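You operate a simulated robot arm through the tools that you are given. There is no shell and no other tool. Be economical: measure what you need, move in short steps, check, and stop when the job is done.

You are at the controls of a simulated robot arm. One attempt, no reset.

Task
Put things in order on the dining table. At the end: the pink ornament stands where the paper posy stood; the small grey cloth stands on top of the white jug; the paper posy is on the purple coaster; the blue vase stands where the bramble jar stood; the bramble jar is on the yellow coaster; whatever was shut is shut again. Leave all else as you found it, and nothing knocked over. Set down upright: bramble jar, paper posy.

It is judged by the outcome, as a careful person would: the job done as asked, and still so three seconds after it is handed in. It fails if anything else is knocked over, pushed out of place, dropped, spilled or broken. Flat cloth is picked up by pressing the open fingertips on it (5 to 10 N) and closing them slowly along it; thin cloth reads only 2 to 8 mm in the jaws.

Robot
A 7-joint arm with a two-finger parallel gripper, fixed in place. Base frame: the origin is at the foot of the arm, x ahead of it, y to its left, z up; the work surface is at about z = 0. Lengths are in m, angles in degrees, forces in N, time in s.
With the tool pointing down near the work surface it reaches from about 0.24 to 0.62 m from the base axis. Its first joint turns from -66.0 to 66.0 degrees. Payload 2.6 kg.
The tool frame sits at the grasp point between the pads (the TCP): z along the fingers, y along the line on which they close. The tips reach 0.03 m beyond it. Largest opening 0.094 m; finger width 0.028, thickness 0.01; the body of the gripper, 0.05 by 0.096 m, starts 0.055 m behind the TCP.
Orientation is that of the tool frame in the base frame, as a unit quaternion [x, y, z, w]. With the fingers straight down and closing along the base's y, the tool's x points along the base's -x, its y along +y and its z along -z.

Tools
- The arm moves only by the tool servo_tool. Its arguments are lists of equal length, an entry for each row: "delta_pos": the shift along the base's x, y, z in units of 50 mm (1.0 is 50 mm), a list of three; "angular": the turn, a rotation vector about the base's x, y, z in units of 6 degrees (1.0 is 6 degrees), a list of three; "claw": the finger opening in m, from 0 to 0.094. In form: {"delta_pos": [[dx, dy, dz], ...], "angular": [[rx, ry, rz], ...], "claw": [claw, ...]}. A call has 1 to 12 rows; each row shifts and turns the commanded pose from where the row before left it. A call with a number of a shift or a turn outside -1 to 1 is refused whole. Rows are played at 5 a second. More than 0.05 m and 8.6 degrees between two rows, or a gripper value outside its range, and nothing of the call is played. A pose out of reach is approached as far as the arm can. The call stops where the force on the tool passes 40 N (or 10 N more than at its start, if that is more) or the arm is blocked; 0.2 s more then pass. The fingers move at their own pace (about 0.072 m/s each) and stop on an object; they squeeze with about 31 N. The grip force told is the motor's: it shows also when the fingers shut on nothing. Time passes only in rows, and 0.2 s behind the last, so rows that do not move let the fingers close. The reply holds the time, the measured pose of the TCP, the force on the tool along the base axes, the opening and the grip force, in the units named above and with some noise, with the torque about the TCP (base axes, N m) and any sound that the robot's microphone picked up.
- Cameras (640 x 400 px; columns grow to the right, rows downward): "scene" is fixed at [0.0392, 0.4497, 0.5572]; the picture's right is [-0.60, -0.80, 0.00], its down [-0.60, 0.45, -0.66] and it looks along [0.53, -0.40, -0.75] (base axes); focal length 236 px, centre (320, 200). "wrist" rides on the gripper at [0.076, 0.014, -0.102] in the tool frame; the picture's right is [-0.18, 0.98, 0.00], its down [-0.75, -0.14, -0.64] and it looks along [-0.63, -0.12, 0.77] (tool axes); focal length 243 px, centre (320, 200). There is no depth. A picture from a camera that has moved, and an enlarged one, comes with that camera's place and axes in the base frame and with its lens. The place of the scene camera against the robot may be out by one fixed shift of up to 0.025 m in any direction.
- capture(camera): a new picture of that camera. The clock stands still meanwhile.
- enlarge(camera, box): a new picture of the part [left, top, right, bottom] of that camera's present view, enlarged. The clock stands still meanwhile.
- hand_in(): hands the job in; it is judged then, once.

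Work in short steps. Places have to be worked out from the pictures, the camera data and where the tool is seen: move nearer, look again, correct. Check each grasp and each placing, and mend what went wrong. You have 120 turns and 68 pictures in all, those below and enlarged ones among them. Open the gripper and draw the arm clear of the work before you hand the job in, unless the task says otherwise; then end with one line.

The tools are called after "Emit:" as name(argument=value, ...) on one line, values as JSON. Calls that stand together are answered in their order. servo_tool: Moves the arm, as the interface text tells. Its arguments: {"type":"object","properties":{"delta_pos":{"type":"array"},"angular":{"type":"array"},"claw":{"type":"array"}},"required":["delta_pos","angular","claw"]} The other tools are called the same way: capture (camera) takes a picture; enlarge (camera, box) takes an enlarged picture of a part of a camera's view; hand_in () hands the job in.

At the start:

```text
clock: 0.0
position: [0.3593, -0.0443, 0.2871]
tcp_rot: [0.0, 1.0, 0.001, 0.001]
ft_force: [-0.4, 0.2, -0.6]
ft_torque: [0.02, 0.02, -0.01]
finger_gap: 0.094
gripper_force: 0.1
```

scene: 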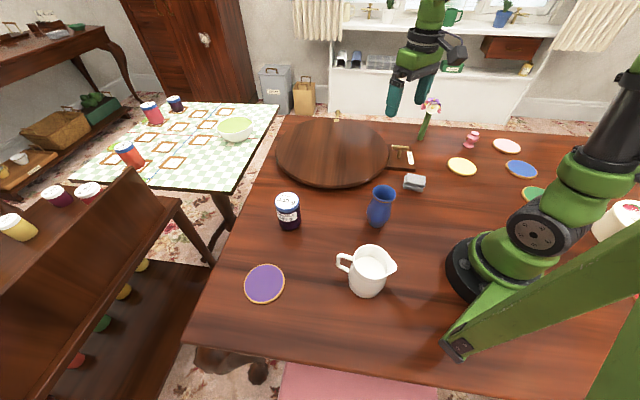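
wrist: 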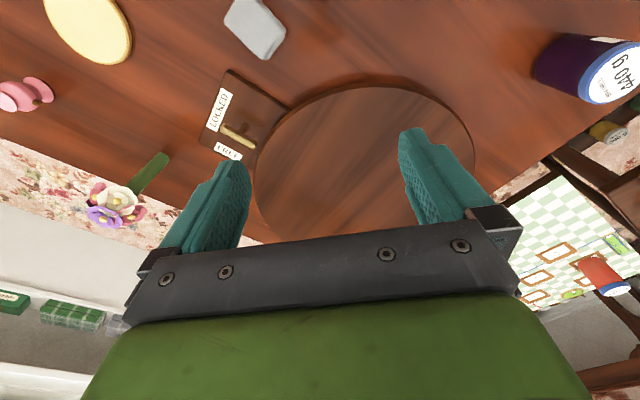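

I'll look closer at the objects before moving.

Emit:
enlarge(camera="scene", box=[380, 80, 560, 200])

Emit:
enlarge(camera="scene", box=[230, 170, 440, 310])

Emit:
enlarge(camera="wrist", box=[0, 0, 320, 240])

```text
3.33 times, centred on (470, 140) of scene
camera zoom: at [0.0392, 0.4497, 0.5572], right [-0.6, -0.8, 0.0], down [-0.6, 0.45, -0.66], along [0.53, -0.4, -0.75], focal length 786 px, centre (-180, 400)
```

zoom: 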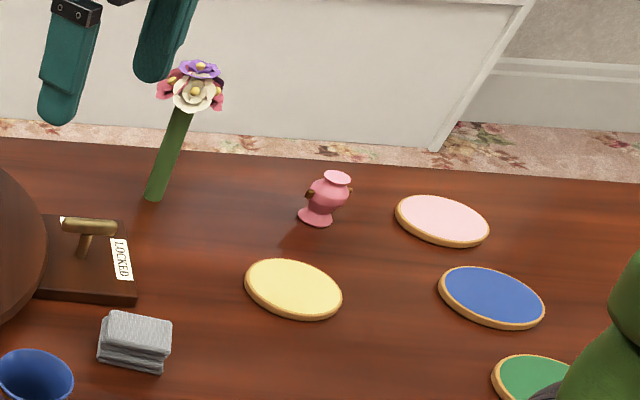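

```text
2.86 times, centred on (335, 240) of scene
camera zoom: at [0.0392, 0.4497, 0.5572], right [-0.6, -0.8, 0.0], down [-0.6, 0.45, -0.66], along [0.53, -0.4, -0.75], focal length 674 px, centre (277, 86)
```

zoom: 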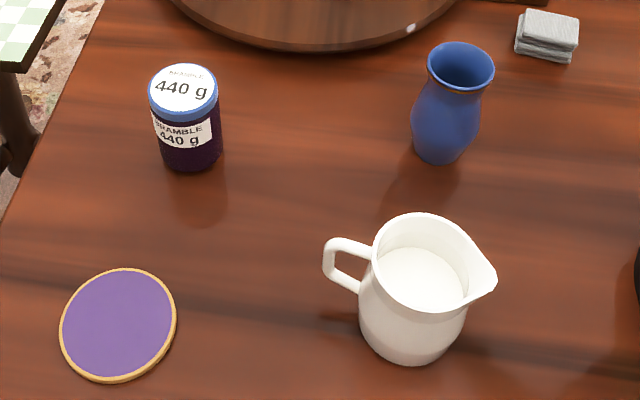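

```text
1.67 times, centred on (160, 120) of wrist
camera zoom: at [0.284, -0.0312, 0.3892], right [0.18, 0.98, 0.0], down [0.75, -0.14, 0.64], along [0.63, -0.12, -0.77], focal length 404 px, centre (587, 333)
```

zoom: 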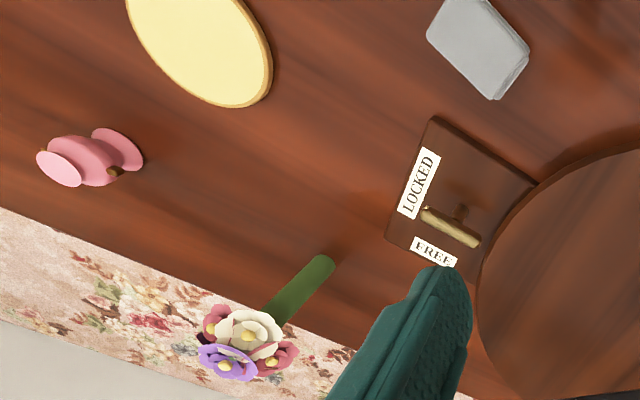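

The posy is a roughly 0.14 m tall thin stem with a wide head, at about (0.455, -0.365). It needs a tilted side grasp. I'll swing toward it for a closer wrist view.

Emit:
servo_tool(delta_pos=[[-0.1, -0.72, -0.15], [-0.1, -0.72, -0.15], [-0.1, -0.72, -0.15], [-0.1, -0.72, -0.15], [-0.1, -0.72, -0.15], [-0.1, -0.72, -0.15]], angular=[[0, 0, -1], [0, 0, -1], [0, 0, -1], [0, 0, -1], [0, 0, -1], [0, 0, -1]], claw=[0.094, 0.094, 0.094, 0.094, 0.094, 0.094])

Emit:
capture(camera="wrist")

```text
clock: 1.4
position: [0.3317, -0.26, 0.2439]
tcp_rot: [0.31, 0.951, 0.0, 0.0]
ft_force: [-0.6, 0.0, -0.4]
ft_torque: [0.02, 0.02, 0.02]
finger_gap: 0.0942
gripper_force: 0.0
```

```text
62 pictures are left
camera wrist: at [0.2783, -0.2052, 0.345], right [0.73, 0.69, 0.0], down [0.53, -0.56, 0.64], along [0.44, -0.47, -0.77], focal length 243 px, centre (320, 200)
```

wrist: 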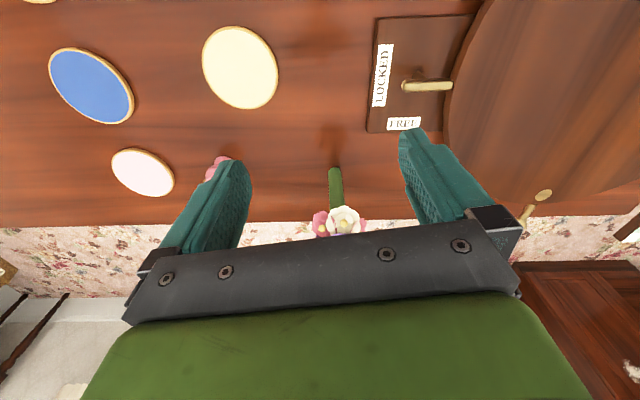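

Posy base is at about (0.447, -0.352). I'll tilt the tool 48° outward and come down to a standoff about 0.11 m short of it.

Emit:
servo_tool(delta_pos=[[0.07, -0.06, -0.32], [0.07, -0.06, -0.32], [0.07, -0.06, -0.32], [0.07, -0.06, -0.32], [0.07, -0.06, -0.32], [0.07, -0.06, -0.32], [0.07, -0.06, -0.32], [0.07, -0.06, -0.32]], angular=[[-0.616, -0.788, 0], [-0.616, -0.788, 0], [-0.616, -0.788, 0], [-0.616, -0.788, 0], [-0.616, -0.788, 0], [-0.616, -0.788, 0], [-0.616, -0.788, 0], [-0.616, -0.788, 0]], claw=[0.094, 0.08, 0.07, 0.07, 0.07, 0.07, 0.07, 0.07])

Emit:
capture(camera="wrist")

Emit:
capture(camera="scene")

```text
clock: 3.2
position: [0.3581, -0.2827, 0.1133]
tcp_rot: [0.283, 0.868, -0.139, 0.383]
ft_force: [0.0, -0.1, -0.5]
ft_torque: [-0.01, -0.02, -0.01]
finger_gap: 0.0702
gripper_force: 0.1
```

```text
61 pictures are left
camera wrist: at [0.2649, -0.1966, 0.1245], right [0.69, 0.72, 0.11], down [-0.05, -0.11, 0.99], along [0.72, -0.69, -0.04], focal length 243 px, centre (320, 200)
```

wrist: 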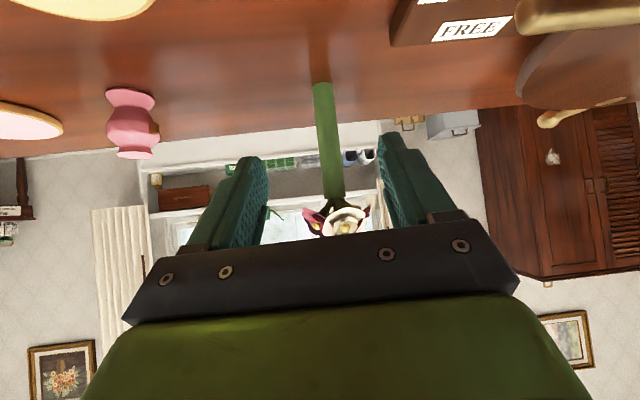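

```text
60 pictures are left
```

scene: 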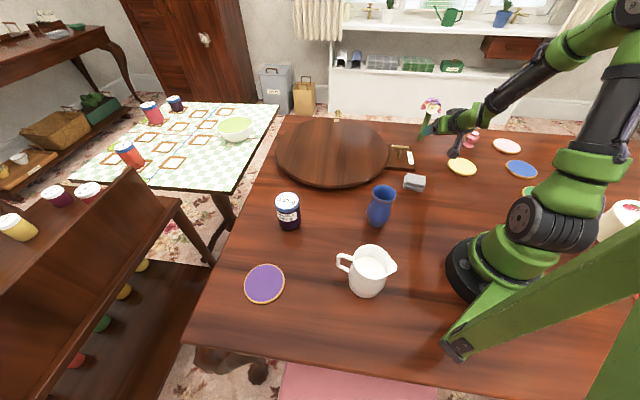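

Posy stem (18 mm thick) stands at (0.446, -0.349), with its head starting near z = 0.11. I'll tilt another 12°, lower to z ≈ 0.075 and advance so the stem sits between the pads.

Emit:
servo_tool(delta_pos=[[0, 0, -0.38], [0, 0, -0.38], [0.4, -0.3, 0], [0.4, -0.3, 0], [0.3, -0.22, 0]], angular=[[-0.588, -0.809, 0], [-0.588, -0.809, 0], [0, 0, 0], [0, 0, 0], [0, 0, 0]], claw=[0.07, 0.07, 0.07, 0.07, 0.07])

Emit:
capture(camera="wrist")

```text
clock: 4.4
position: [0.4144, -0.3236, 0.0752]
tcp_rot: [0.269, 0.823, -0.167, 0.471]
ft_force: [0.0, -0.1, 0.5]
ft_torque: [0.02, 0.0, 0.02]
finger_gap: 0.07
gripper_force: 0.0
```

```text
59 pictures are left
camera wrist: at [0.3216, -0.2381, 0.0591], right [0.67, 0.73, 0.14], down [-0.22, 0.01, 0.98], along [0.71, -0.68, 0.17], focal length 243 px, centre (320, 200)
```

wrist: 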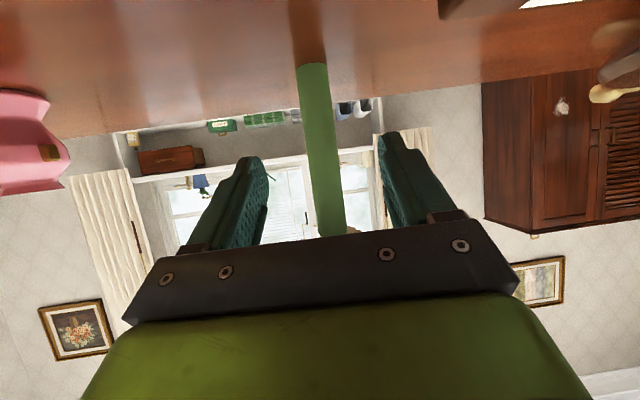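

The stem is centred between the fingers. I'll advance the last 3 cm and close.

Emit:
servo_tool(delta_pos=[[0.25, -0.19, 0], [0.25, -0.19, 0], [0, 0, 0], [0, 0, 0], [0, 0, 0], [0, 0, 0]], angular=[[0, 0, 0], [0, 0, 0], [0, 0, 0], [0, 0, 0], [0, 0, 0], [0, 0, 0]], claw=[0.07, 0.07, 0.05, 0.03, 0.01, 0.0])

Emit:
capture(camera="wrist")

```text
clock: 5.8
position: [0.4379, -0.3436, 0.0756]
tcp_rot: [0.269, 0.822, -0.169, 0.472]
ft_force: [0.2, 0.1, 4.2]
ft_torque: [0.04, 0.0, -0.12]
finger_gap: 0.0136
gripper_force: 31.4
```

```text
58 pictures are left
camera wrist: at [0.3465, -0.2574, 0.0599], right [0.67, 0.73, 0.14], down [-0.22, 0.02, 0.98], along [0.71, -0.68, 0.17], focal length 243 px, centre (320, 200)
```

wrist: 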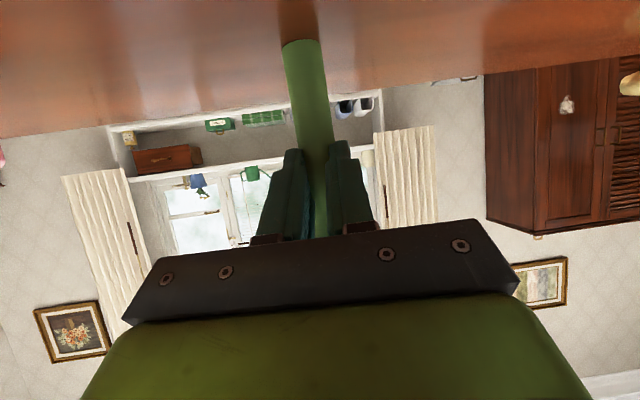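

The posy is held (gap 13.6 mm). Its original spot is (0.449, -0.352), and its base sits about 15 mm forward of the TCP and 75 mm below it. I'll lift straight up, then retract.

Emit:
servo_tool(delta_pos=[[0, 0, 0.3], [0, 0, 0.8], [0, 0, 0.9], [0, 0, 0.9], [-0.76, 0.6, 0], [-0.76, 0.6, 0]], angular=[[0, 0, 0], [0, 0, 0], [0, 0, 0], [0, 0, 0], [0, 0, 0], [0, 0, 0]], claw=[0, 0, 0, 0, 0, 0])

Emit:
capture(camera="scene")

```text
clock: 7.2
position: [0.361, -0.2835, 0.2196]
tcp_rot: [0.269, 0.823, -0.168, 0.472]
ft_force: [-0.3, 0.2, -0.1]
ft_torque: [-0.01, 0.01, 0.03]
finger_gap: 0.0203
gripper_force: 31.1
```

```text
57 pictures are left
```

scene: 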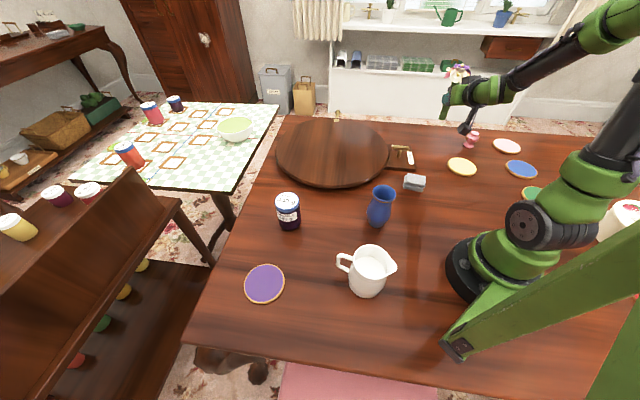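

The gap reads 20 mm now instead of 13.6, so I'll check the grip with the wrist camera.

Emit:
capture(camera="wrist")

Emit:
enlarge(camera="scene", box=[400, 40, 540, 180])

```text
56 pictures are left
camera wrist: at [0.2689, -0.1975, 0.2036], right [0.67, 0.73, 0.14], down [-0.21, 0.01, 0.98], along [0.71, -0.68, 0.17], focal length 243 px, centre (320, 200)
```

wrist: 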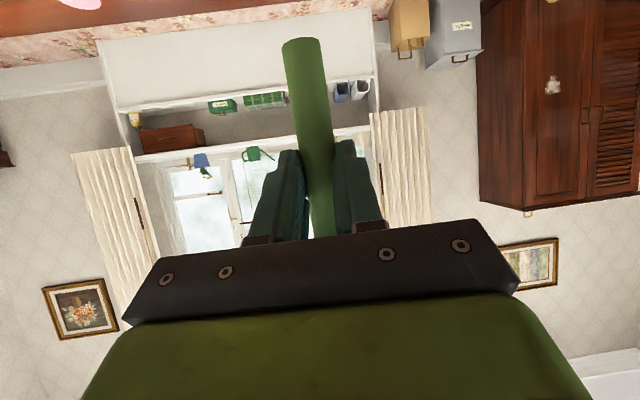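

```text
2.86 times, centred on (470, 110) of scene
camera zoom: at [0.0393, 0.4496, 0.5572], right [-0.6, -0.8, 0.0], down [-0.6, 0.45, -0.66], along [0.53, -0.4, -0.75], focal length 674 px, centre (-109, 457)
```

zoom: 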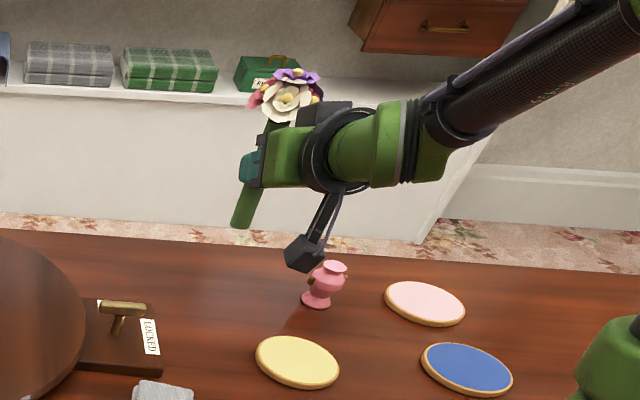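

The posy is still held and hasn't shifted. The wrist camera hangs below on a stalk, so I'll keep that clear while I swing along the arc at z ≈ 0.22.

Emit:
servo_tool(delta_pos=[[0.554, 0.788, 0.2], [0.468, 0.84, 0.2], [0.378, 0.886, 0], [0.282, 0.92, 0], [0.186, 0.946, 0], [0.086, 0.958, 0], [-0.016, 0.964, 0], [-0.114, 0.956, 0]], angular=[[0, 0, 1], [0, 0, 1], [0, 0, 1], [0, 0, 1], [0, 0, 1], [0, 0, 1], [0, 0, 1], [0, 0, 1]], claw=[0, 0, 0, 0, 0, 0, 0, 0])

Emit:
servo_tool(delta_pos=[[-0.216, 0.938, 0], [-0.312, 0.912, 0], [-0.406, 0.872, 0], [-0.494, 0.828, 0], [-0.578, 0.77, 0], [-0.656, 0.704, 0], [-0.726, 0.634, 0]], angular=[[0, 0, 1], [0, 0, 1], [0, 0, 1], [0, 0, 1], [0, 0, 1], [0, 0, 1], [0, 0, 1]], claw=[0, 0, 0, 0, 0, 0, 0])

Emit:
capture(camera="wrist")

Emit:
capture(camera="scene")

```text
clock: 9.0
position: [0.4532, 0.0795, 0.24]
tcp_rot: [-0.089, 0.861, 0.038, 0.499]
ft_force: [0.8, 0.4, -0.1]
ft_torque: [-0.03, 0.0, 0.0]
finger_gap: 0.0201
gripper_force: 30.1
```

```text
clock: 10.6
position: [0.2815, 0.3619, 0.2403]
tcp_rot: [-0.393, 0.772, 0.214, 0.452]
ft_force: [0.7, 0.8, -0.6]
ft_torque: [0.0, -0.01, 0.02]
finger_gap: 0.0203
gripper_force: 30.7
```

```text
54 pictures are left
camera wrist: at [0.1954, 0.2684, 0.2245], right [-0.73, 0.67, 0.14], down [-0.01, -0.21, 0.98], along [0.68, 0.72, 0.17], focal length 243 px, centre (320, 200)
```

wrist: 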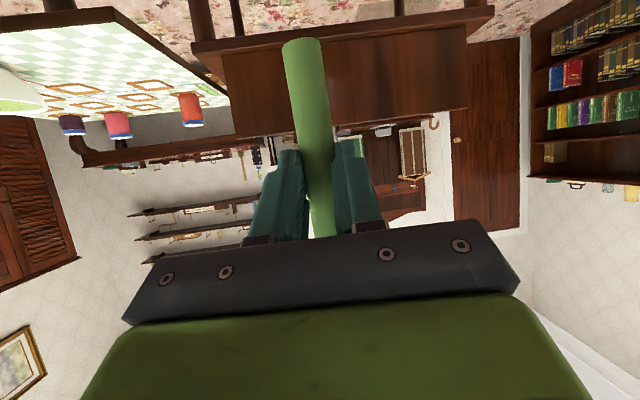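

```text
53 pictures are left
```

scene: 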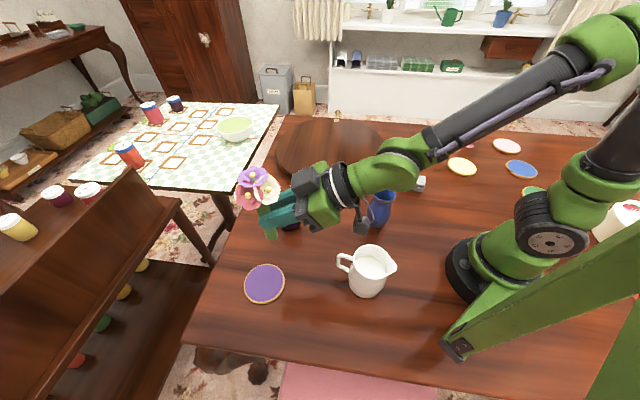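

By cross-calibration the purple coaster is at about (0.297, 0.416). The jug's handle lies behind the radial approach, so I'll yaw to 90° (tool pointing +y) while still high, then check.

Emit:
servo_tool(delta_pos=[[0.05, 0.13, 0], [0.05, 0.13, 0], [0.05, 0.13, 0], [0.05, 0.13, 0], [0.05, 0.13, 0], [0.05, 0.13, 0], [0, 0, -0.7], [0, 0, -0.7]], angular=[[0, 0, 1], [0, 0, 1], [0, 0, 1], [0, 0, 1], [0, 0, 1], [0, 0, 1], [0, 0, 0], [0, 0, 0]], claw=[0, 0, 0, 0, 0, 0, 0, 0])

Emit:
capture(camera="wrist")

Emit:
enlarge(camera="scene", box=[180, 150, 440, 320])

```text
clock: 12.4
position: [0.3003, 0.4011, 0.1721]
tcp_rot: [-0.611, 0.613, 0.343, 0.364]
ft_force: [-0.3, 0.4, -0.4]
ft_torque: [-0.02, 0.0, 0.01]
finger_gap: 0.02
gripper_force: 31.1
```

```text
52 pictures are left
camera wrist: at [0.2842, 0.2734, 0.1556], right [-0.98, 0.11, 0.14], down [0.11, -0.18, 0.98], along [0.13, 0.98, 0.17], focal length 243 px, centre (320, 200)
```

wrist: 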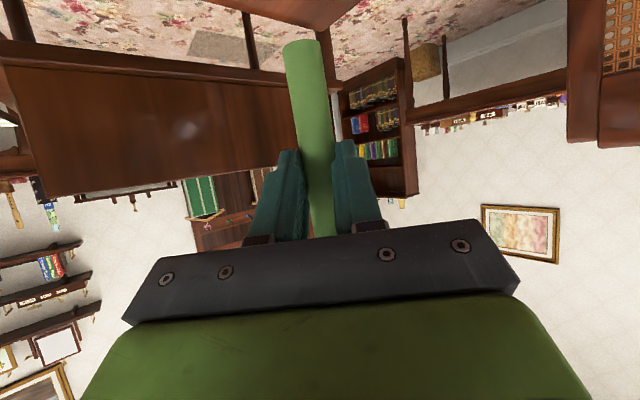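

```text
2.35 times, centred on (310, 235) of scene
camera zoom: at [0.0392, 0.4497, 0.5572], right [-0.6, -0.8, 0.0], down [-0.6, 0.45, -0.66], along [0.53, -0.4, -0.75], focal length 555 px, centre (344, 118)
```

zoom: 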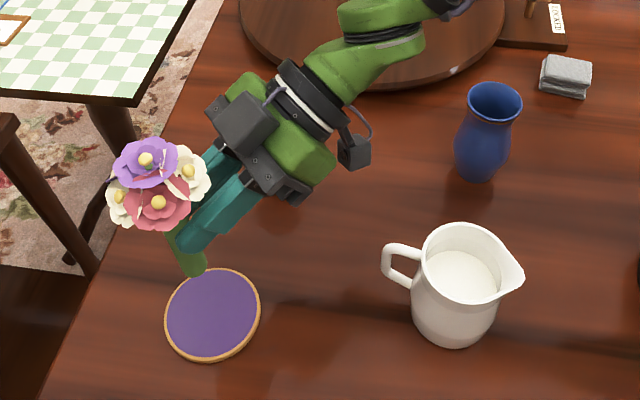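

The calibration agrees: the posy base is above (0.299, 0.415) and about 0.097 high, right over the coaster. I'll lower to near contact.

Emit:
servo_tool(delta_pos=[[0, 0, -0.6], [0, 0, -0.6], [0, 0, -0.4], [0, 0, -0.04]], angular=[[0, 0, 0], [0, 0, 0], [0, 0, 0], [0, 0, 0]], claw=[0, 0, 0, 0])

Emit:
enlarge(camera="scene", box=[180, 150, 440, 320])

Emit:
capture(camera="wrist")

```text
clock: 13.4
position: [0.3003, 0.4012, 0.0895]
tcp_rot: [-0.611, 0.613, 0.343, 0.364]
ft_force: [-0.1, 0.6, 0.1]
ft_torque: [0.01, 0.0, -0.04]
finger_gap: 0.0203
gripper_force: 31.1
```

```text
2.35 times, centred on (310, 235) of scene
camera zoom: at [0.0392, 0.4497, 0.5572], right [-0.6, -0.8, 0.0], down [-0.6, 0.45, -0.66], along [0.53, -0.4, -0.75], focal length 555 px, centre (344, 118)
```

zoom: 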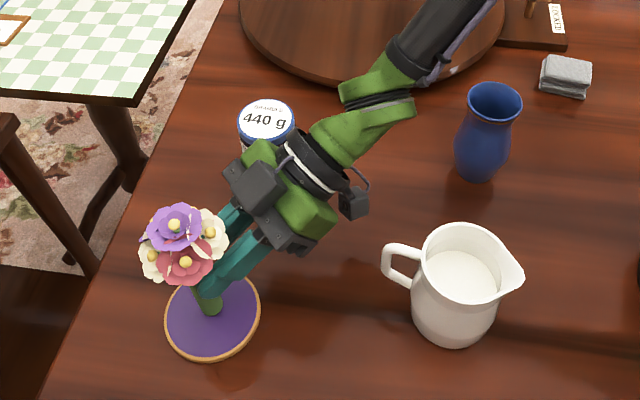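

```text
49 pictures are left
camera wrist: at [0.2835, 0.2734, 0.074], right [-0.98, 0.11, 0.14], down [0.11, -0.18, 0.98], along [0.13, 0.98, 0.17], focal length 243 px, centre (320, 200)
```

wrist: 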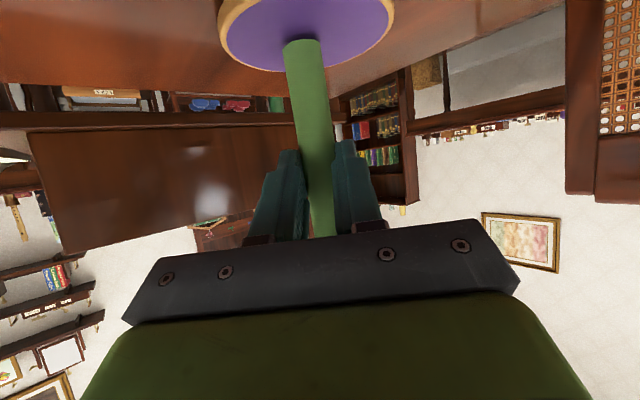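

Nearly down, inside the coaster. I'll lower in 2 mm steps and watch the force.

Emit:
servo_tool(delta_pos=[[0, 0, -0.04], [0, 0, -0.04], [0, 0, 0]], angular=[[0, 0, 0], [0, 0, 0], [0, 0, 0]], claw=[0, 0, 0])

```text
clock: 14.2
position: [0.2974, 0.4008, 0.0847]
tcp_rot: [-0.611, 0.613, 0.344, 0.365]
ft_force: [-0.2, 0.5, 3.3]
ft_torque: [0.11, 0.05, 0.02]
finger_gap: 0.0202
gripper_force: 30.6
```

Contact at 3 N. I'll open gently and look.

Emit:
servo_tool(delta_pos=[[0, 0, 0], [0, 0, 0], [0, 0, 0], [0, 0, 0], [0, 0, 0]], angular=[[0, 0, 0], [0, 0, 0], [0, 0, 0], [0, 0, 0], [0, 0, 0]], claw=[0.018, 0.022, 0.03, 0.045, 0.06])

Emit:
capture(camera="wrist")

```text
clock: 15.4
position: [0.2977, 0.4012, 0.0853]
tcp_rot: [-0.611, 0.614, 0.343, 0.364]
ft_force: [-0.6, -0.4, -0.4]
ft_torque: [-0.01, 0.01, 0.01]
finger_gap: 0.0596
gripper_force: 0.0
```

```text
48 pictures are left
camera wrist: at [0.2829, 0.2729, 0.0695], right [-0.98, 0.11, 0.14], down [0.12, -0.18, 0.98], along [0.13, 0.98, 0.17], focal length 243 px, centre (320, 200)
```

wrist: 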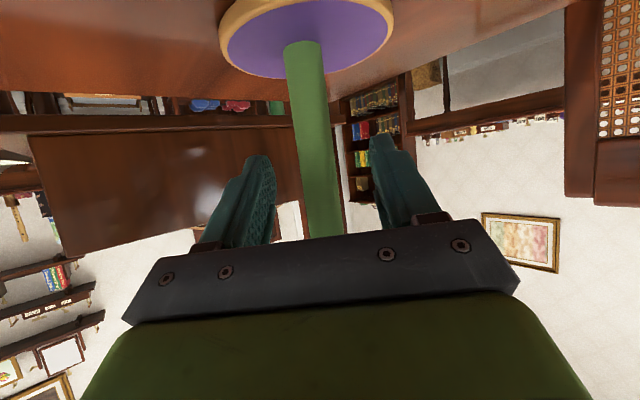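

The posy stands on the coaster. I'll back out along -y, rise, then bring the tool back to vertical.

Emit:
servo_tool(delta_pos=[[0, -0.4, 0], [0, -0.8, 0], [0, -0.8, 0.2], [0, 0, 0.9], [0, 0, 0.9]], angular=[[0, 0, 0], [0, 0, 0], [0, 0, 0], [0, 0, 0], [0, 0, 0]], claw=[0.06, 0.06, 0.06, 0.07, 0.07])

Emit:
servo_tool(delta_pos=[[0.1, -0.1, 0.2], [0.1, -0.1, 0.2], [0.1, -0.1, 0.2], [0.1, -0.1, 0.2], [0.1, -0.1, 0.2], [0.1, 0, 0], [0.1, 0, 0], [0.1, 0, 0], [0.1, 0, 0], [0.1, 0, 0]], angular=[[-1, 0, 0], [-1, 0, 0], [-1, 0, 0], [-1, 0, 0], [-1, 0, 0], [-1, 0, 0], [-1, 0, 0], [-1, 0, 0], [-1, 0, 0], [-1, 0, 0]], claw=[0.094, 0.094, 0.094, 0.094, 0.094, 0.094, 0.094, 0.094, 0.094, 0.094])

Emit:
servo_tool(delta_pos=[[0, 0, 0], [0, 0, 0], [0, 0, 0], [0, 0, 0], [0, 0, 0], [0, 0, 0], [0, 0, 0], [0, 0, 0], [0, 0, 0]], angular=[[0, 0, -1], [0, 0, -1], [0, 0, -1], [0, 0, -1], [0, 0, -1], [0, 0, -1], [0, 0, -1], [0, 0, -1], [0, 0, -1]], claw=[0.094, 0.094, 0.094, 0.094, 0.094, 0.094, 0.094, 0.094, 0.094])

Emit:
capture(camera="wrist")

Emit:
capture(camera="scene")

```text
clock: 16.6
position: [0.2967, 0.2993, 0.1853]
tcp_rot: [-0.611, 0.613, 0.343, 0.364]
ft_force: [-1.0, -0.9, -0.5]
ft_torque: [0.01, -0.02, -0.02]
finger_gap: 0.0701
gripper_force: 0.1
```

```text
clock: 18.8
position: [0.3486, 0.2746, 0.2363]
tcp_rot: [0.711, -0.703, 0.01, -0.009]
ft_force: [0.5, -0.2, 1.0]
ft_torque: [-0.01, 0.02, 0.02]
finger_gap: 0.0941
gripper_force: 0.1
```

```text
clock: 20.8
position: [0.4145, 0.2063, 0.1794]
tcp_rot: [-0.314, 0.949, -0.012, 0.004]
ft_force: [-0.4, 0.1, -1.0]
ft_torque: [-0.02, -0.01, 0.0]
finger_gap: 0.0941
gripper_force: 0.1
out of reach, approached as far as the arm can: row 5, 6, 7, 8, 9
```

```text
47 pictures are left
camera wrist: at [0.3448, 0.172, 0.2807], right [-0.44, 0.9, -0.02], down [0.68, 0.35, 0.65], along [0.59, 0.27, -0.76], focal length 243 px, centre (320, 200)
```

wrist: 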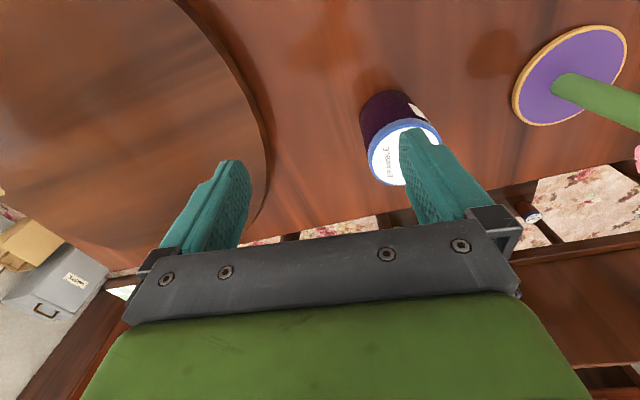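

```text
46 pictures are left
```

scene: 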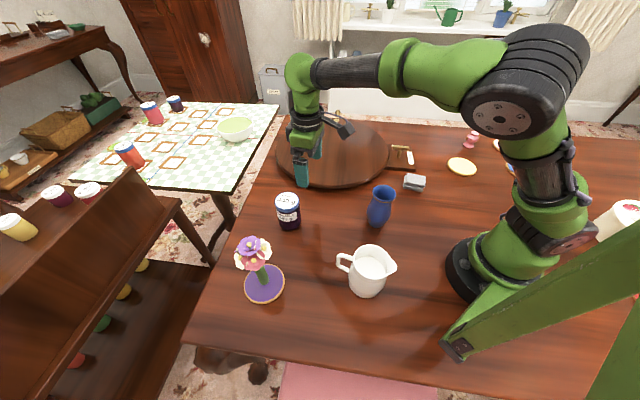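

The arm drifted because that yaw was out of its range there. I'll make a small upward move to see what pose it holds and how it responds.

Emit:
servo_tool(delta_pos=[[0, 0, 0.4], [0, 0, 0.4]], angular=[[0, 0, 0], [0, 0, 0]], claw=[0.094, 0.094])

```text
clock: 21.4
position: [0.4261, 0.1923, 0.2108]
tcp_rot: [-0.316, 0.949, -0.012, 0.005]
ft_force: [-0.3, 1.0, -0.8]
ft_torque: [0.02, 0.02, -0.02]
finger_gap: 0.0939
gripper_force: 0.0
out of reach, approached as far as the arm can: row 1, 2
```

I'll move the command toward the front centre while reducing yaw, to unwind the arm.

Emit:
servo_tool(delta_pos=[[0.1, -0.75, 0], [0.1, -0.75, 0], [0.1, -0.75, 0], [0.1, -0.75, 0], [0.1, -0.75, 0], [0.1, -0.75, 0]], angular=[[0, 0, -1], [0, 0, -1], [0, 0, -1], [0, 0, -1], [0, 0, -1], [0, 0, -1]], claw=[0.094, 0.094, 0.094, 0.094, 0.094, 0.094])

Emit:
capture(camera="scene")

```text
clock: 22.8
position: [0.4515, 0.0059, 0.213]
tcp_rot: [-0.059, 0.998, -0.014, 0.0]
ft_force: [-0.9, 0.6, -0.8]
ft_torque: [0.01, -0.03, -0.02]
finger_gap: 0.094
gripper_force: 0.1
out of reach, approached as far as the arm can: row 6
```

```text
45 pictures are left
```

scene: 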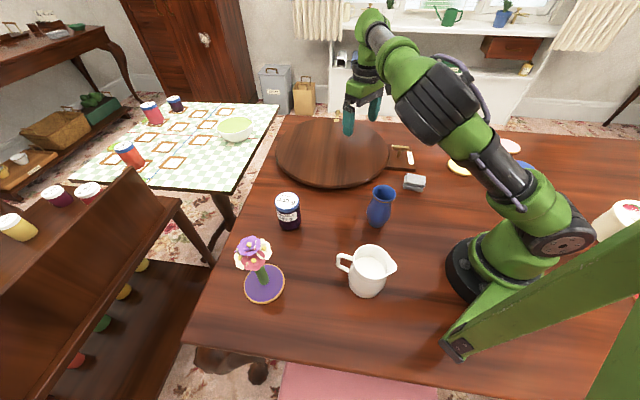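

Emit:
servo_tool(delta_pos=[[0, 0, 0.5], [0, 0, 0.5], [0, 0, 0]], angular=[[0, 0, 0], [0, 0, 0], [0, 0, 0]], claw=[0.094, 0.094, 0.094])

```text
clock: 23.6
position: [0.4506, 0.0062, 0.213]
tcp_rot: [-0.058, 0.998, -0.013, 0.001]
ft_force: [-0.2, 0.2, 0.1]
ft_torque: [-0.02, 0.01, -0.01]
finger_gap: 0.094
gripper_force: 0.0
out of reach, approached as far as the arm can: row 1, 2
```

Emit:
servo_tool(delta_pos=[[0, -0.6, 0], [0, -0.6, 0], [0, -0.6, 0], [0, -0.6, 0]], angular=[[0, 0, -1], [0, 0, -1], [0, 0, -1], [0, 0, -1]], claw=[0.094, 0.094, 0.094, 0.094])

```text
clock: 24.6
position: [0.452, 0.0066, 0.2119]
tcp_rot: [-0.058, 0.998, -0.013, 0.001]
ft_force: [-0.2, 0.8, 0.1]
ft_torque: [-0.02, -0.03, -0.03]
finger_gap: 0.0939
gripper_force: 0.1
out of reach, approached as far as the arm can: row 1, 2, 3, 4
```

Emit:
servo_tool(delta_pos=[[0, 0.6, 0], [0, 0.6, 0], [0, 0.6, 0], [0, 0.6, 0]], angular=[[0, 0, 1], [0, 0, 1], [0, 0, 1], [0, 0, 1]], claw=[0.094, 0.094, 0.094, 0.094])

Emit:
servo_tool(delta_pos=[[0, 0.5, 0], [0, 0.5, 0]], angular=[[0, 0, 1], [0, 0, 1]], claw=[0.094, 0.094])

```text
clock: 25.6
position: [0.4532, 0.1252, 0.2123]
tcp_rot: [-0.265, 0.964, -0.013, 0.005]
ft_force: [-0.7, 0.3, -0.5]
ft_torque: [-0.02, 0.01, 0.0]
finger_gap: 0.0937
gripper_force: 0.0
```

```text
clock: 26.2
position: [0.4518, 0.1765, 0.2136]
tcp_rot: [-0.365, 0.931, -0.012, 0.005]
ft_force: [0.4, 0.0, -0.6]
ft_torque: [0.0, 0.04, 0.01]
finger_gap: 0.0943
gripper_force: 0.1
```

Out-of-reach rows reset the command to the measured pose, so the limit is in one direction only. I'll probe going up, then raising yaw while moving left.

Emit:
servo_tool(delta_pos=[[0, 0, 0.6], [0, 0, 0.6]], angular=[[0, 0, 0], [0, 0, 0]], claw=[0.094, 0.094])

Emit:
servo_tool(delta_pos=[[-0.5, 0, 0], [-0.5, 0, 0]], angular=[[0, 0, 0], [0, 0, 0]], claw=[0.094, 0.094])

Emit:
capture(camera="scene")

```text
clock: 26.8
position: [0.4505, 0.1766, 0.2731]
tcp_rot: [-0.364, 0.931, -0.012, 0.004]
ft_force: [0.8, 0.1, 0.0]
ft_torque: [0.04, 0.03, 0.02]
finger_gap: 0.094
gripper_force: 0.0
```

```text
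clock: 27.4
position: [0.4081, 0.1729, 0.2707]
tcp_rot: [-0.366, 0.93, -0.011, 0.006]
ft_force: [-0.2, -0.5, 0.3]
ft_torque: [-0.01, -0.05, -0.01]
finger_gap: 0.0938
gripper_force: 0.1
out of reach, approached as far as the arm can: row 2
```

```text
44 pictures are left
```

scene: 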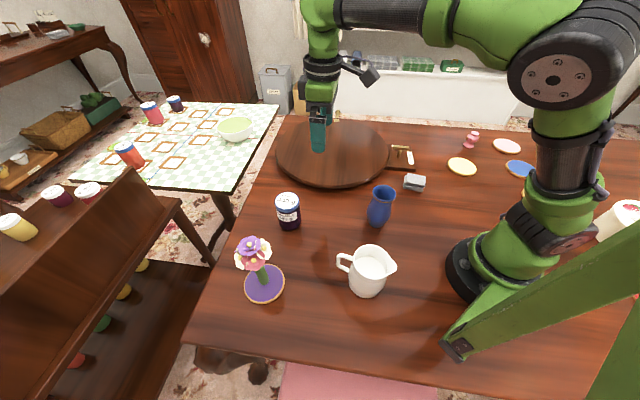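

It looks like the elbow has swung to the right, with joint 1 near its limit. I'll retrace the manoeuvre backwards: yaw up to 90°, tilt, yaw down while tilted, then untilt at radial yaw.

Emit:
servo_tool(delta_pos=[[-0.15, 0.254, 0], [-0.15, 0.254, 0], [-0.15, 0.254, 0], [-0.15, 0.254, 0], [-0.15, 0.254, 0], [-0.15, 0.254, 0], [-0.15, 0.254, 0], [-0.15, 0.254, 0]], angular=[[0, 0, 1], [0, 0, 1], [0, 0, 1], [0, 0, 1], [0, 0, 1], [0, 0, 1], [0, 0, 1], [0, 0, 1]], claw=[0.094, 0.094, 0.094, 0.094, 0.094, 0.094, 0.094, 0.094])

Emit:
servo_tool(delta_pos=[[-0.1, 0, 0], [-0.1, 0, 0], [-0.1, 0, 0], [-0.1, 0, 0], [-0.1, 0, 0], [-0.1, 0, 0], [-0.1, 0, 0], [-0.1, 0, 0], [-0.1, 0, 0], [-0.1, 0, 0]], angular=[[1, 0, 0], [1, 0, 0], [1, 0, 0], [1, 0, 0], [1, 0, 0], [1, 0, 0], [1, 0, 0], [1, 0, 0], [1, 0, 0], [1, 0, 0]], claw=[0.094, 0.094, 0.094, 0.094, 0.094, 0.094, 0.094, 0.094, 0.094, 0.094])

```text
clock: 29.2
position: [0.3462, 0.2735, 0.2671]
tcp_rot: [0.712, -0.702, 0.01, -0.009]
ft_force: [-0.2, -0.4, 0.1]
ft_torque: [0.04, -0.01, 0.02]
finger_gap: 0.0938
gripper_force: 0.1
```

```text
clock: 31.4
position: [0.2973, 0.2727, 0.2674]
tcp_rot: [-0.611, 0.613, 0.343, 0.365]
ft_force: [-0.4, -0.9, 0.1]
ft_torque: [0.02, 0.02, 0.02]
finger_gap: 0.0938
gripper_force: 0.1
```

That worked without limits. Now I'll yaw down while tilted, then untilt radially.

Emit:
servo_tool(delta_pos=[[0.04, 0.22, 0], [0.04, 0.22, 0], [0.04, 0.22, 0], [0.04, 0.22, 0], [0.04, 0.22, 0], [0.04, 0.22, 0]], angular=[[0, 0, -1], [0, 0, -1], [0, 0, -1], [0, 0, -1], [0, 0, -1], [0, 0, -1]], claw=[0.094, 0.094, 0.094, 0.094, 0.094, 0.094])

Emit:
servo_tool(delta_pos=[[0, -0.1, 0], [0, -0.1, 0], [0, -0.1, 0], [0, -0.1, 0], [0, -0.1, 0], [0, -0.1, 0], [0, -0.1, 0], [0, -0.1, 0], [0, -0.1, 0], [0, -0.1, 0]], angular=[[-0.809, 0.588, 0], [-0.809, 0.588, 0], [-0.809, 0.588, 0], [-0.809, 0.588, 0], [-0.809, 0.588, 0], [-0.809, 0.588, 0], [-0.809, 0.588, 0], [-0.809, 0.588, 0], [-0.809, 0.588, 0], [-0.809, 0.588, 0]], claw=[0.094, 0.094, 0.094, 0.094, 0.094, 0.094, 0.094, 0.094, 0.094, 0.094])

Emit:
capture(camera="scene")

```text
clock: 32.8
position: [0.3086, 0.3387, 0.2664]
tcp_rot: [-0.391, 0.773, 0.213, 0.452]
ft_force: [-1.1, -0.6, 0.0]
ft_torque: [0.02, 0.02, 0.03]
finger_gap: 0.0941
gripper_force: 0.0
```

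```text
clock: 35.0
position: [0.3527, 0.2694, 0.2318]
tcp_rot: [-0.461, 0.885, 0.032, 0.053]
ft_force: [-0.2, -0.5, -0.9]
ft_torque: [-0.01, 0.01, -0.03]
finger_gap: 0.0942
gripper_force: 0.2
out of reach, approached as far as the arm can: row 1, 2, 3, 6, 7, 8, 9, 10
```

```text
43 pictures are left
```

scene: 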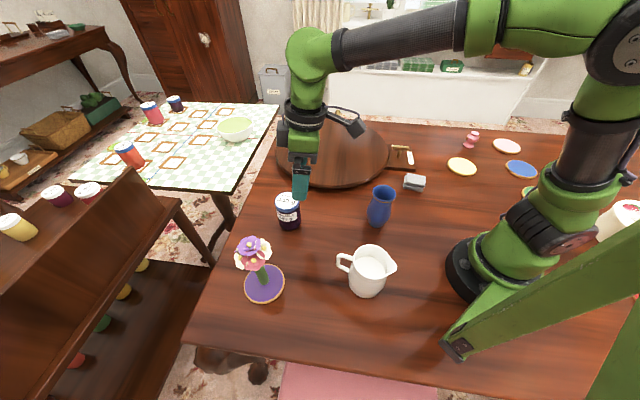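

Joint 1 still seems saturated with the elbow to the right. I'll tilt out again and yaw well past radial toward 15° while tilted, which carries the wrist left and should bring joint 1 back, then untilt.

Emit:
servo_tool(delta_pos=[[0, 0.06, 0.08], [0, 0.06, 0.08], [0, 0.06, 0.08], [0, 0.06, 0.08], [0, 0.06, 0.08], [0, 0.06, 0.08], [0, 0.06, 0.08], [0, 0.06, 0.08]], angular=[[0.809, -0.588, 0], [0.809, -0.588, 0], [0.809, -0.588, 0], [0.809, -0.588, 0], [0.809, -0.588, 0], [0.809, -0.588, 0], [0.809, -0.588, 0], [0.809, -0.588, 0]], claw=[0.094, 0.094, 0.094, 0.094, 0.094, 0.094, 0.094, 0.094])

Emit:
servo_tool(delta_pos=[[0.1, 0.05, 0], [0.1, 0.05, 0], [0.1, 0.05, 0], [0.1, 0.05, 0], [0.1, 0.05, 0], [0.1, 0.05, 0], [0.1, 0.05, 0]], angular=[[0, 0, -1], [0, 0, -1], [0, 0, -1], [0, 0, -1], [0, 0, -1], [0, 0, -1], [0, 0, -1]], claw=[0.094, 0.094, 0.094, 0.094, 0.094, 0.094, 0.094])

Emit:
capture(camera="scene")

```text
clock: 36.8
position: [0.3515, 0.2931, 0.2632]
tcp_rot: [-0.409, 0.787, 0.21, 0.412]
ft_force: [0.2, -0.6, -0.6]
ft_torque: [0.0, -0.03, -0.02]
finger_gap: 0.094
gripper_force: 0.1
```

```text
clock: 38.4
position: [0.3839, 0.3113, 0.2667]
tcp_rot: [-0.13, 0.873, 0.067, 0.464]
ft_force: [0.0, 0.5, 0.3]
ft_torque: [-0.01, -0.03, 0.04]
finger_gap: 0.0937
gripper_force: 0.1
out of reach, approached as far as the arm can: row 3
```

```text
42 pictures are left
```

scene: 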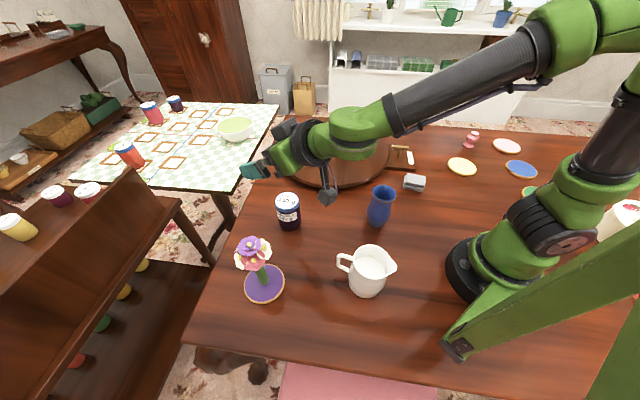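

Emit:
servo_tool(delta_pos=[[0, -0.1, 0], [0, -0.1, 0], [0, -0.1, 0], [0, -0.1, 0], [0, -0.1, 0]], angular=[[-0.292, 0.956, 0], [-0.292, 0.956, 0], [-0.292, 0.956, 0], [-0.292, 0.956, 0], [-0.292, 0.956, 0]], claw=[0.094, 0.094, 0.094, 0.094, 0.094])

Emit:
servo_tool(delta_pos=[[0, -0.1, 0], [0, -0.1, 0], [0, -0.1, 0], [0, -0.1, 0]], angular=[[-0.292, 0.956, 0], [-0.292, 0.956, 0], [-0.292, 0.956, 0], [-0.292, 0.956, 0]], claw=[0.094, 0.094, 0.094, 0.094])

```text
clock: 39.6
position: [0.3851, 0.2877, 0.2668]
tcp_rot: [-0.145, 0.964, 0.032, 0.221]
ft_force: [0.5, 0.1, 0.2]
ft_torque: [0.01, -0.03, 0.03]
finger_gap: 0.094
gripper_force: 0.1
```

```text
clock: 40.6
position: [0.3838, 0.2664, 0.2667]
tcp_rot: [-0.148, 0.989, 0.001, 0.016]
ft_force: [-0.7, 0.4, 0.3]
ft_torque: [0.02, 0.03, -0.01]
finger_gap: 0.094
gripper_force: 0.1
```

Vertical again with no limits, at yaw 17°. I'll look at the jar with the wrist camera.

Emit:
capture(camera="wrist")

Emit:
capture(camera="scene")

```text
41 pictures are left
camera wrist: at [0.3046, 0.2557, 0.3664], right [-0.11, 0.99, 0.0], down [0.74, 0.08, 0.67], along [0.66, 0.08, -0.74], focal length 243 px, centre (320, 200)
```

wrist: 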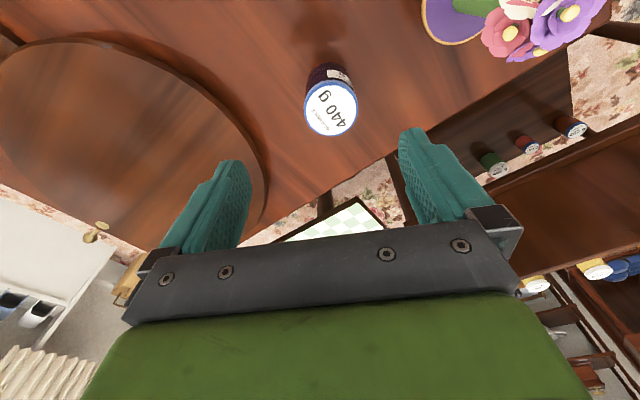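

```text
40 pictures are left
```

scene: 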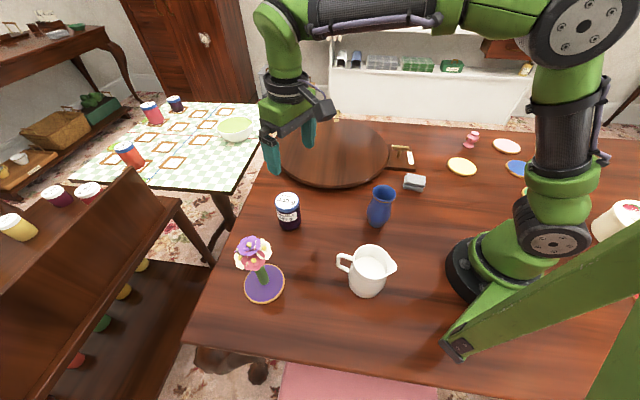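

Jar centre is at about (0.407, 0.281), agreeing with the scene view. I'll move over it and descend to just above the lid.

Emit:
servo_tool(delta_pos=[[0.24, 0.15, 0], [0.22, 0.15, 0], [0, 0, -0.9], [0, 0, -0.9], [0, 0, -0.5]], angular=[[0, 0, 0], [0, 0, 0], [0, 0, 0], [0, 0, 0], [0, 0, 0]], claw=[0.094, 0.094, 0.094, 0.094, 0.094])

Emit:
capture(camera="wrist")

```text
clock: 41.8
position: [0.4083, 0.2791, 0.1529]
tcp_rot: [-0.149, 0.989, 0.001, 0.018]
ft_force: [0.4, 0.2, -0.5]
ft_torque: [0.03, 0.0, 0.03]
finger_gap: 0.0939
gripper_force: 0.1
```

```text
39 pictures are left
camera wrist: at [0.3291, 0.2702, 0.2511], right [-0.11, 0.99, 0.0], down [0.74, 0.08, 0.67], along [0.66, 0.08, -0.74], focal length 243 px, centre (320, 200)
```

wrist: 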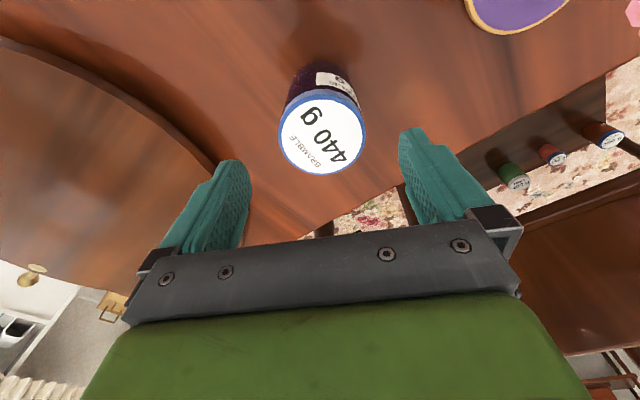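

Alignment is good. I'll remove the remaining 2° of tilt, descend to z ≈ 0.068 and grip.

Emit:
servo_tool(delta_pos=[[-0.02, 0.04, -0.3], [0, 0, -0.7], [0, 0, -0.7], [0, 0, 0], [0, 0, 0], [0, 0, 0]], angular=[[-0.1, 0.33, 0], [0, 0, 0], [0, 0, 0], [0, 0, 0], [0, 0, 0], [0, 0, 0]], claw=[0.094, 0.094, 0.094, 0.07, 0.05, 0.04])

```text
clock: 43.2
position: [0.4068, 0.2838, 0.0666]
tcp_rot: [-0.148, 0.989, -0.003, 0.0]
ft_force: [0.3, -0.9, -0.1]
ft_torque: [0.05, -0.01, -0.03]
finger_gap: 0.063
gripper_force: 30.6
```

The jar is gripped (63 mm); its original spot is about (0.4065, 0.283). I'll lift it and check the hold.

Emit:
servo_tool(delta_pos=[[0, 0, 0.3], [0, 0, 0.8], [0, 0, 0.9], [0, 0, 0.9], [0, 0, 0.8]], angular=[[0, 0, 0], [0, 0, 0], [0, 0, 0], [0, 0, 0], [0, 0, 0]], claw=[0.04, 0.04, 0.04, 0.04, 0.04])

Emit:
servo_tool(delta_pos=[[0.04, -0.944, 0], [0.04, -0.944, 0], [0.04, -0.944, 0], [0.04, -0.944, 0], [0.04, -0.944, 0], [0.04, -0.944, 0]], angular=[[0, 0, -0.7], [0, 0, -0.7], [0, 0, -0.7], [0, 0, -0.7], [0, 0, -0.7], [0, 0, -0.7]], claw=[0.04, 0.04, 0.04, 0.04, 0.04, 0.04])

Emit:
capture(camera="scene")

```text
clock: 44.4
position: [0.4075, 0.2846, 0.2528]
tcp_rot: [-0.149, 0.989, -0.001, -0.001]
ft_force: [0.4, 0.3, -4.4]
ft_torque: [0.02, 0.01, 0.0]
finger_gap: 0.0633
gripper_force: 31.1
```

```text
clock: 45.8
position: [0.4213, 0.0016, 0.2536]
tcp_rot: [0.071, 0.998, -0.001, 0.0]
ft_force: [-0.5, 0.3, -3.8]
ft_torque: [0.02, -0.02, 0.02]
finger_gap: 0.0633
gripper_force: 31.1
```

```text
38 pictures are left
```

scene: 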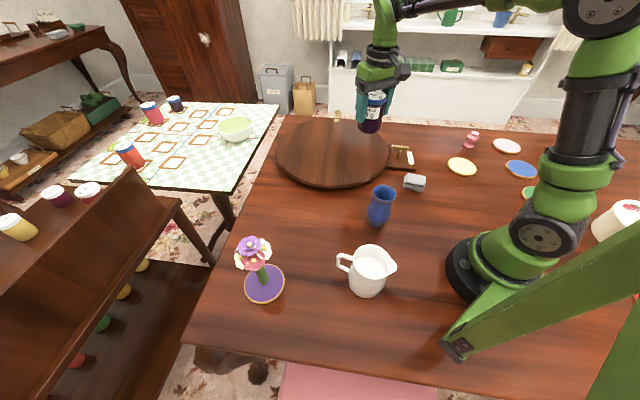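

Smooth. Now the second leg toward the yellow coaster.

Emit:
servo_tool(delta_pos=[[-0.25, -0.9, 0], [-0.3, -0.9, 0], [-0.35, -0.85, 0], [-0.4, -0.85, 0], [-0.45, -0.8, 0], [-0.5, -0.75, 0], [-0.55, -0.75, 0], [-0.55, -0.75, 0]], angular=[[0, 0, -0.67], [0, 0, -0.67], [0, 0, -0.67], [0, 0, -0.67], [0, 0, -0.67], [0, 0, -0.67], [0, 0, -0.67], [0, 0, -0.67]], claw=[0.04, 0.04, 0.04, 0.04, 0.04, 0.04, 0.04, 0.04])

Emit:
capture(camera="wrist")

Emit:
capture(camera="scene")

```text
clock: 47.6
position: [0.2502, -0.3268, 0.251]
tcp_rot: [0.344, 0.939, -0.001, -0.001]
ft_force: [0.3, -0.5, -3.8]
ft_torque: [0.0, 0.01, 0.02]
finger_gap: 0.0633
gripper_force: 31.2
```

```text
37 pictures are left
camera wrist: at [0.2018, -0.2669, 0.3539], right [0.78, 0.63, 0.0], down [0.48, -0.59, 0.64], along [0.4, -0.5, -0.77], focal length 243 px, centre (320, 200)
```

wrist: 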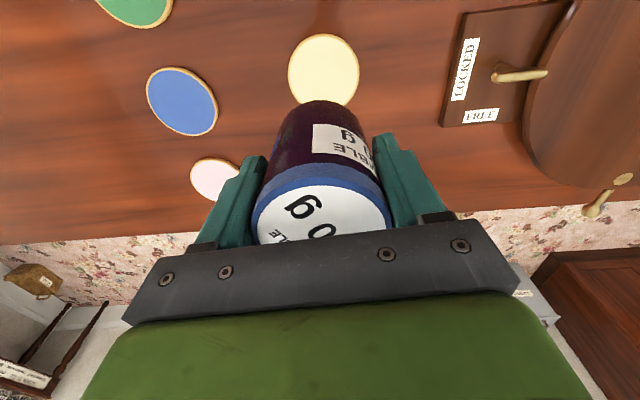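

```text
36 pictures are left
```

scene: 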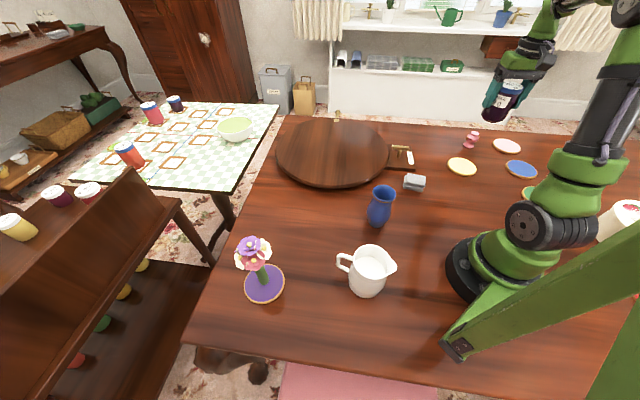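

The yellow coaster centre is at about (0.251, -0.325), right below the jar. I'll descend to just above it.

Emit:
servo_tool(delta_pos=[[0, 0.04, -0.9], [0, 0, -0.9], [0, 0, -0.9], [0, 0, -0.5]], angular=[[0, 0, 0], [0, 0, 0], [0, 0, 0], [0, 0, 0]], claw=[0.04, 0.04, 0.04, 0.04])

Emit:
capture(camera="wrist")

Emit:
enlarge(camera="scene", box=[400, 90, 560, 190])

```text
clock: 48.6
position: [0.2497, -0.3265, 0.0905]
tcp_rot: [0.345, 0.939, -0.001, 0.0]
ft_force: [0.0, -0.4, -4.4]
ft_torque: [0.02, 0.06, 0.01]
finger_gap: 0.0636
gripper_force: 30.7
```

```text
35 pictures are left
camera wrist: at [0.2027, -0.267, 0.1925], right [0.78, 0.63, 0.0], down [0.48, -0.59, 0.64], along [0.4, -0.5, -0.77], focal length 243 px, centre (320, 200)
```

wrist: 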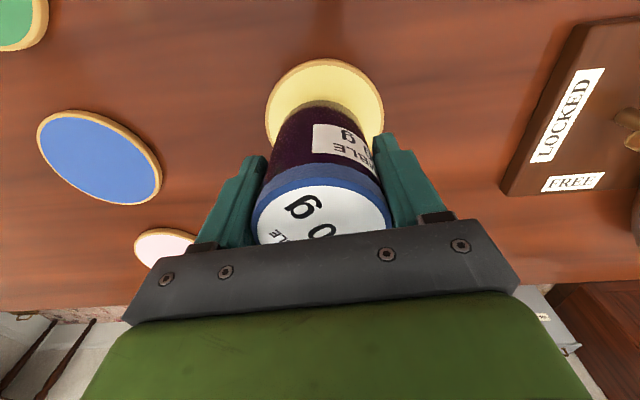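

```text
4.00 times, centred on (480, 140) of scene
camera zoom: at [0.0392, 0.4496, 0.5572], right [-0.6, -0.8, 0.0], down [-0.6, 0.45, -0.66], along [0.53, -0.4, -0.75], focal length 944 px, centre (-320, 440)
```

zoom: 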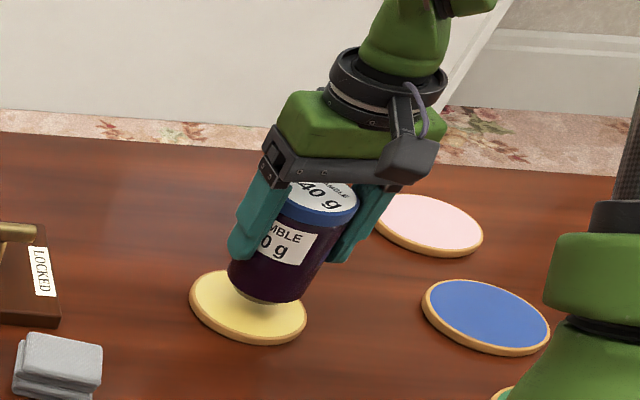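

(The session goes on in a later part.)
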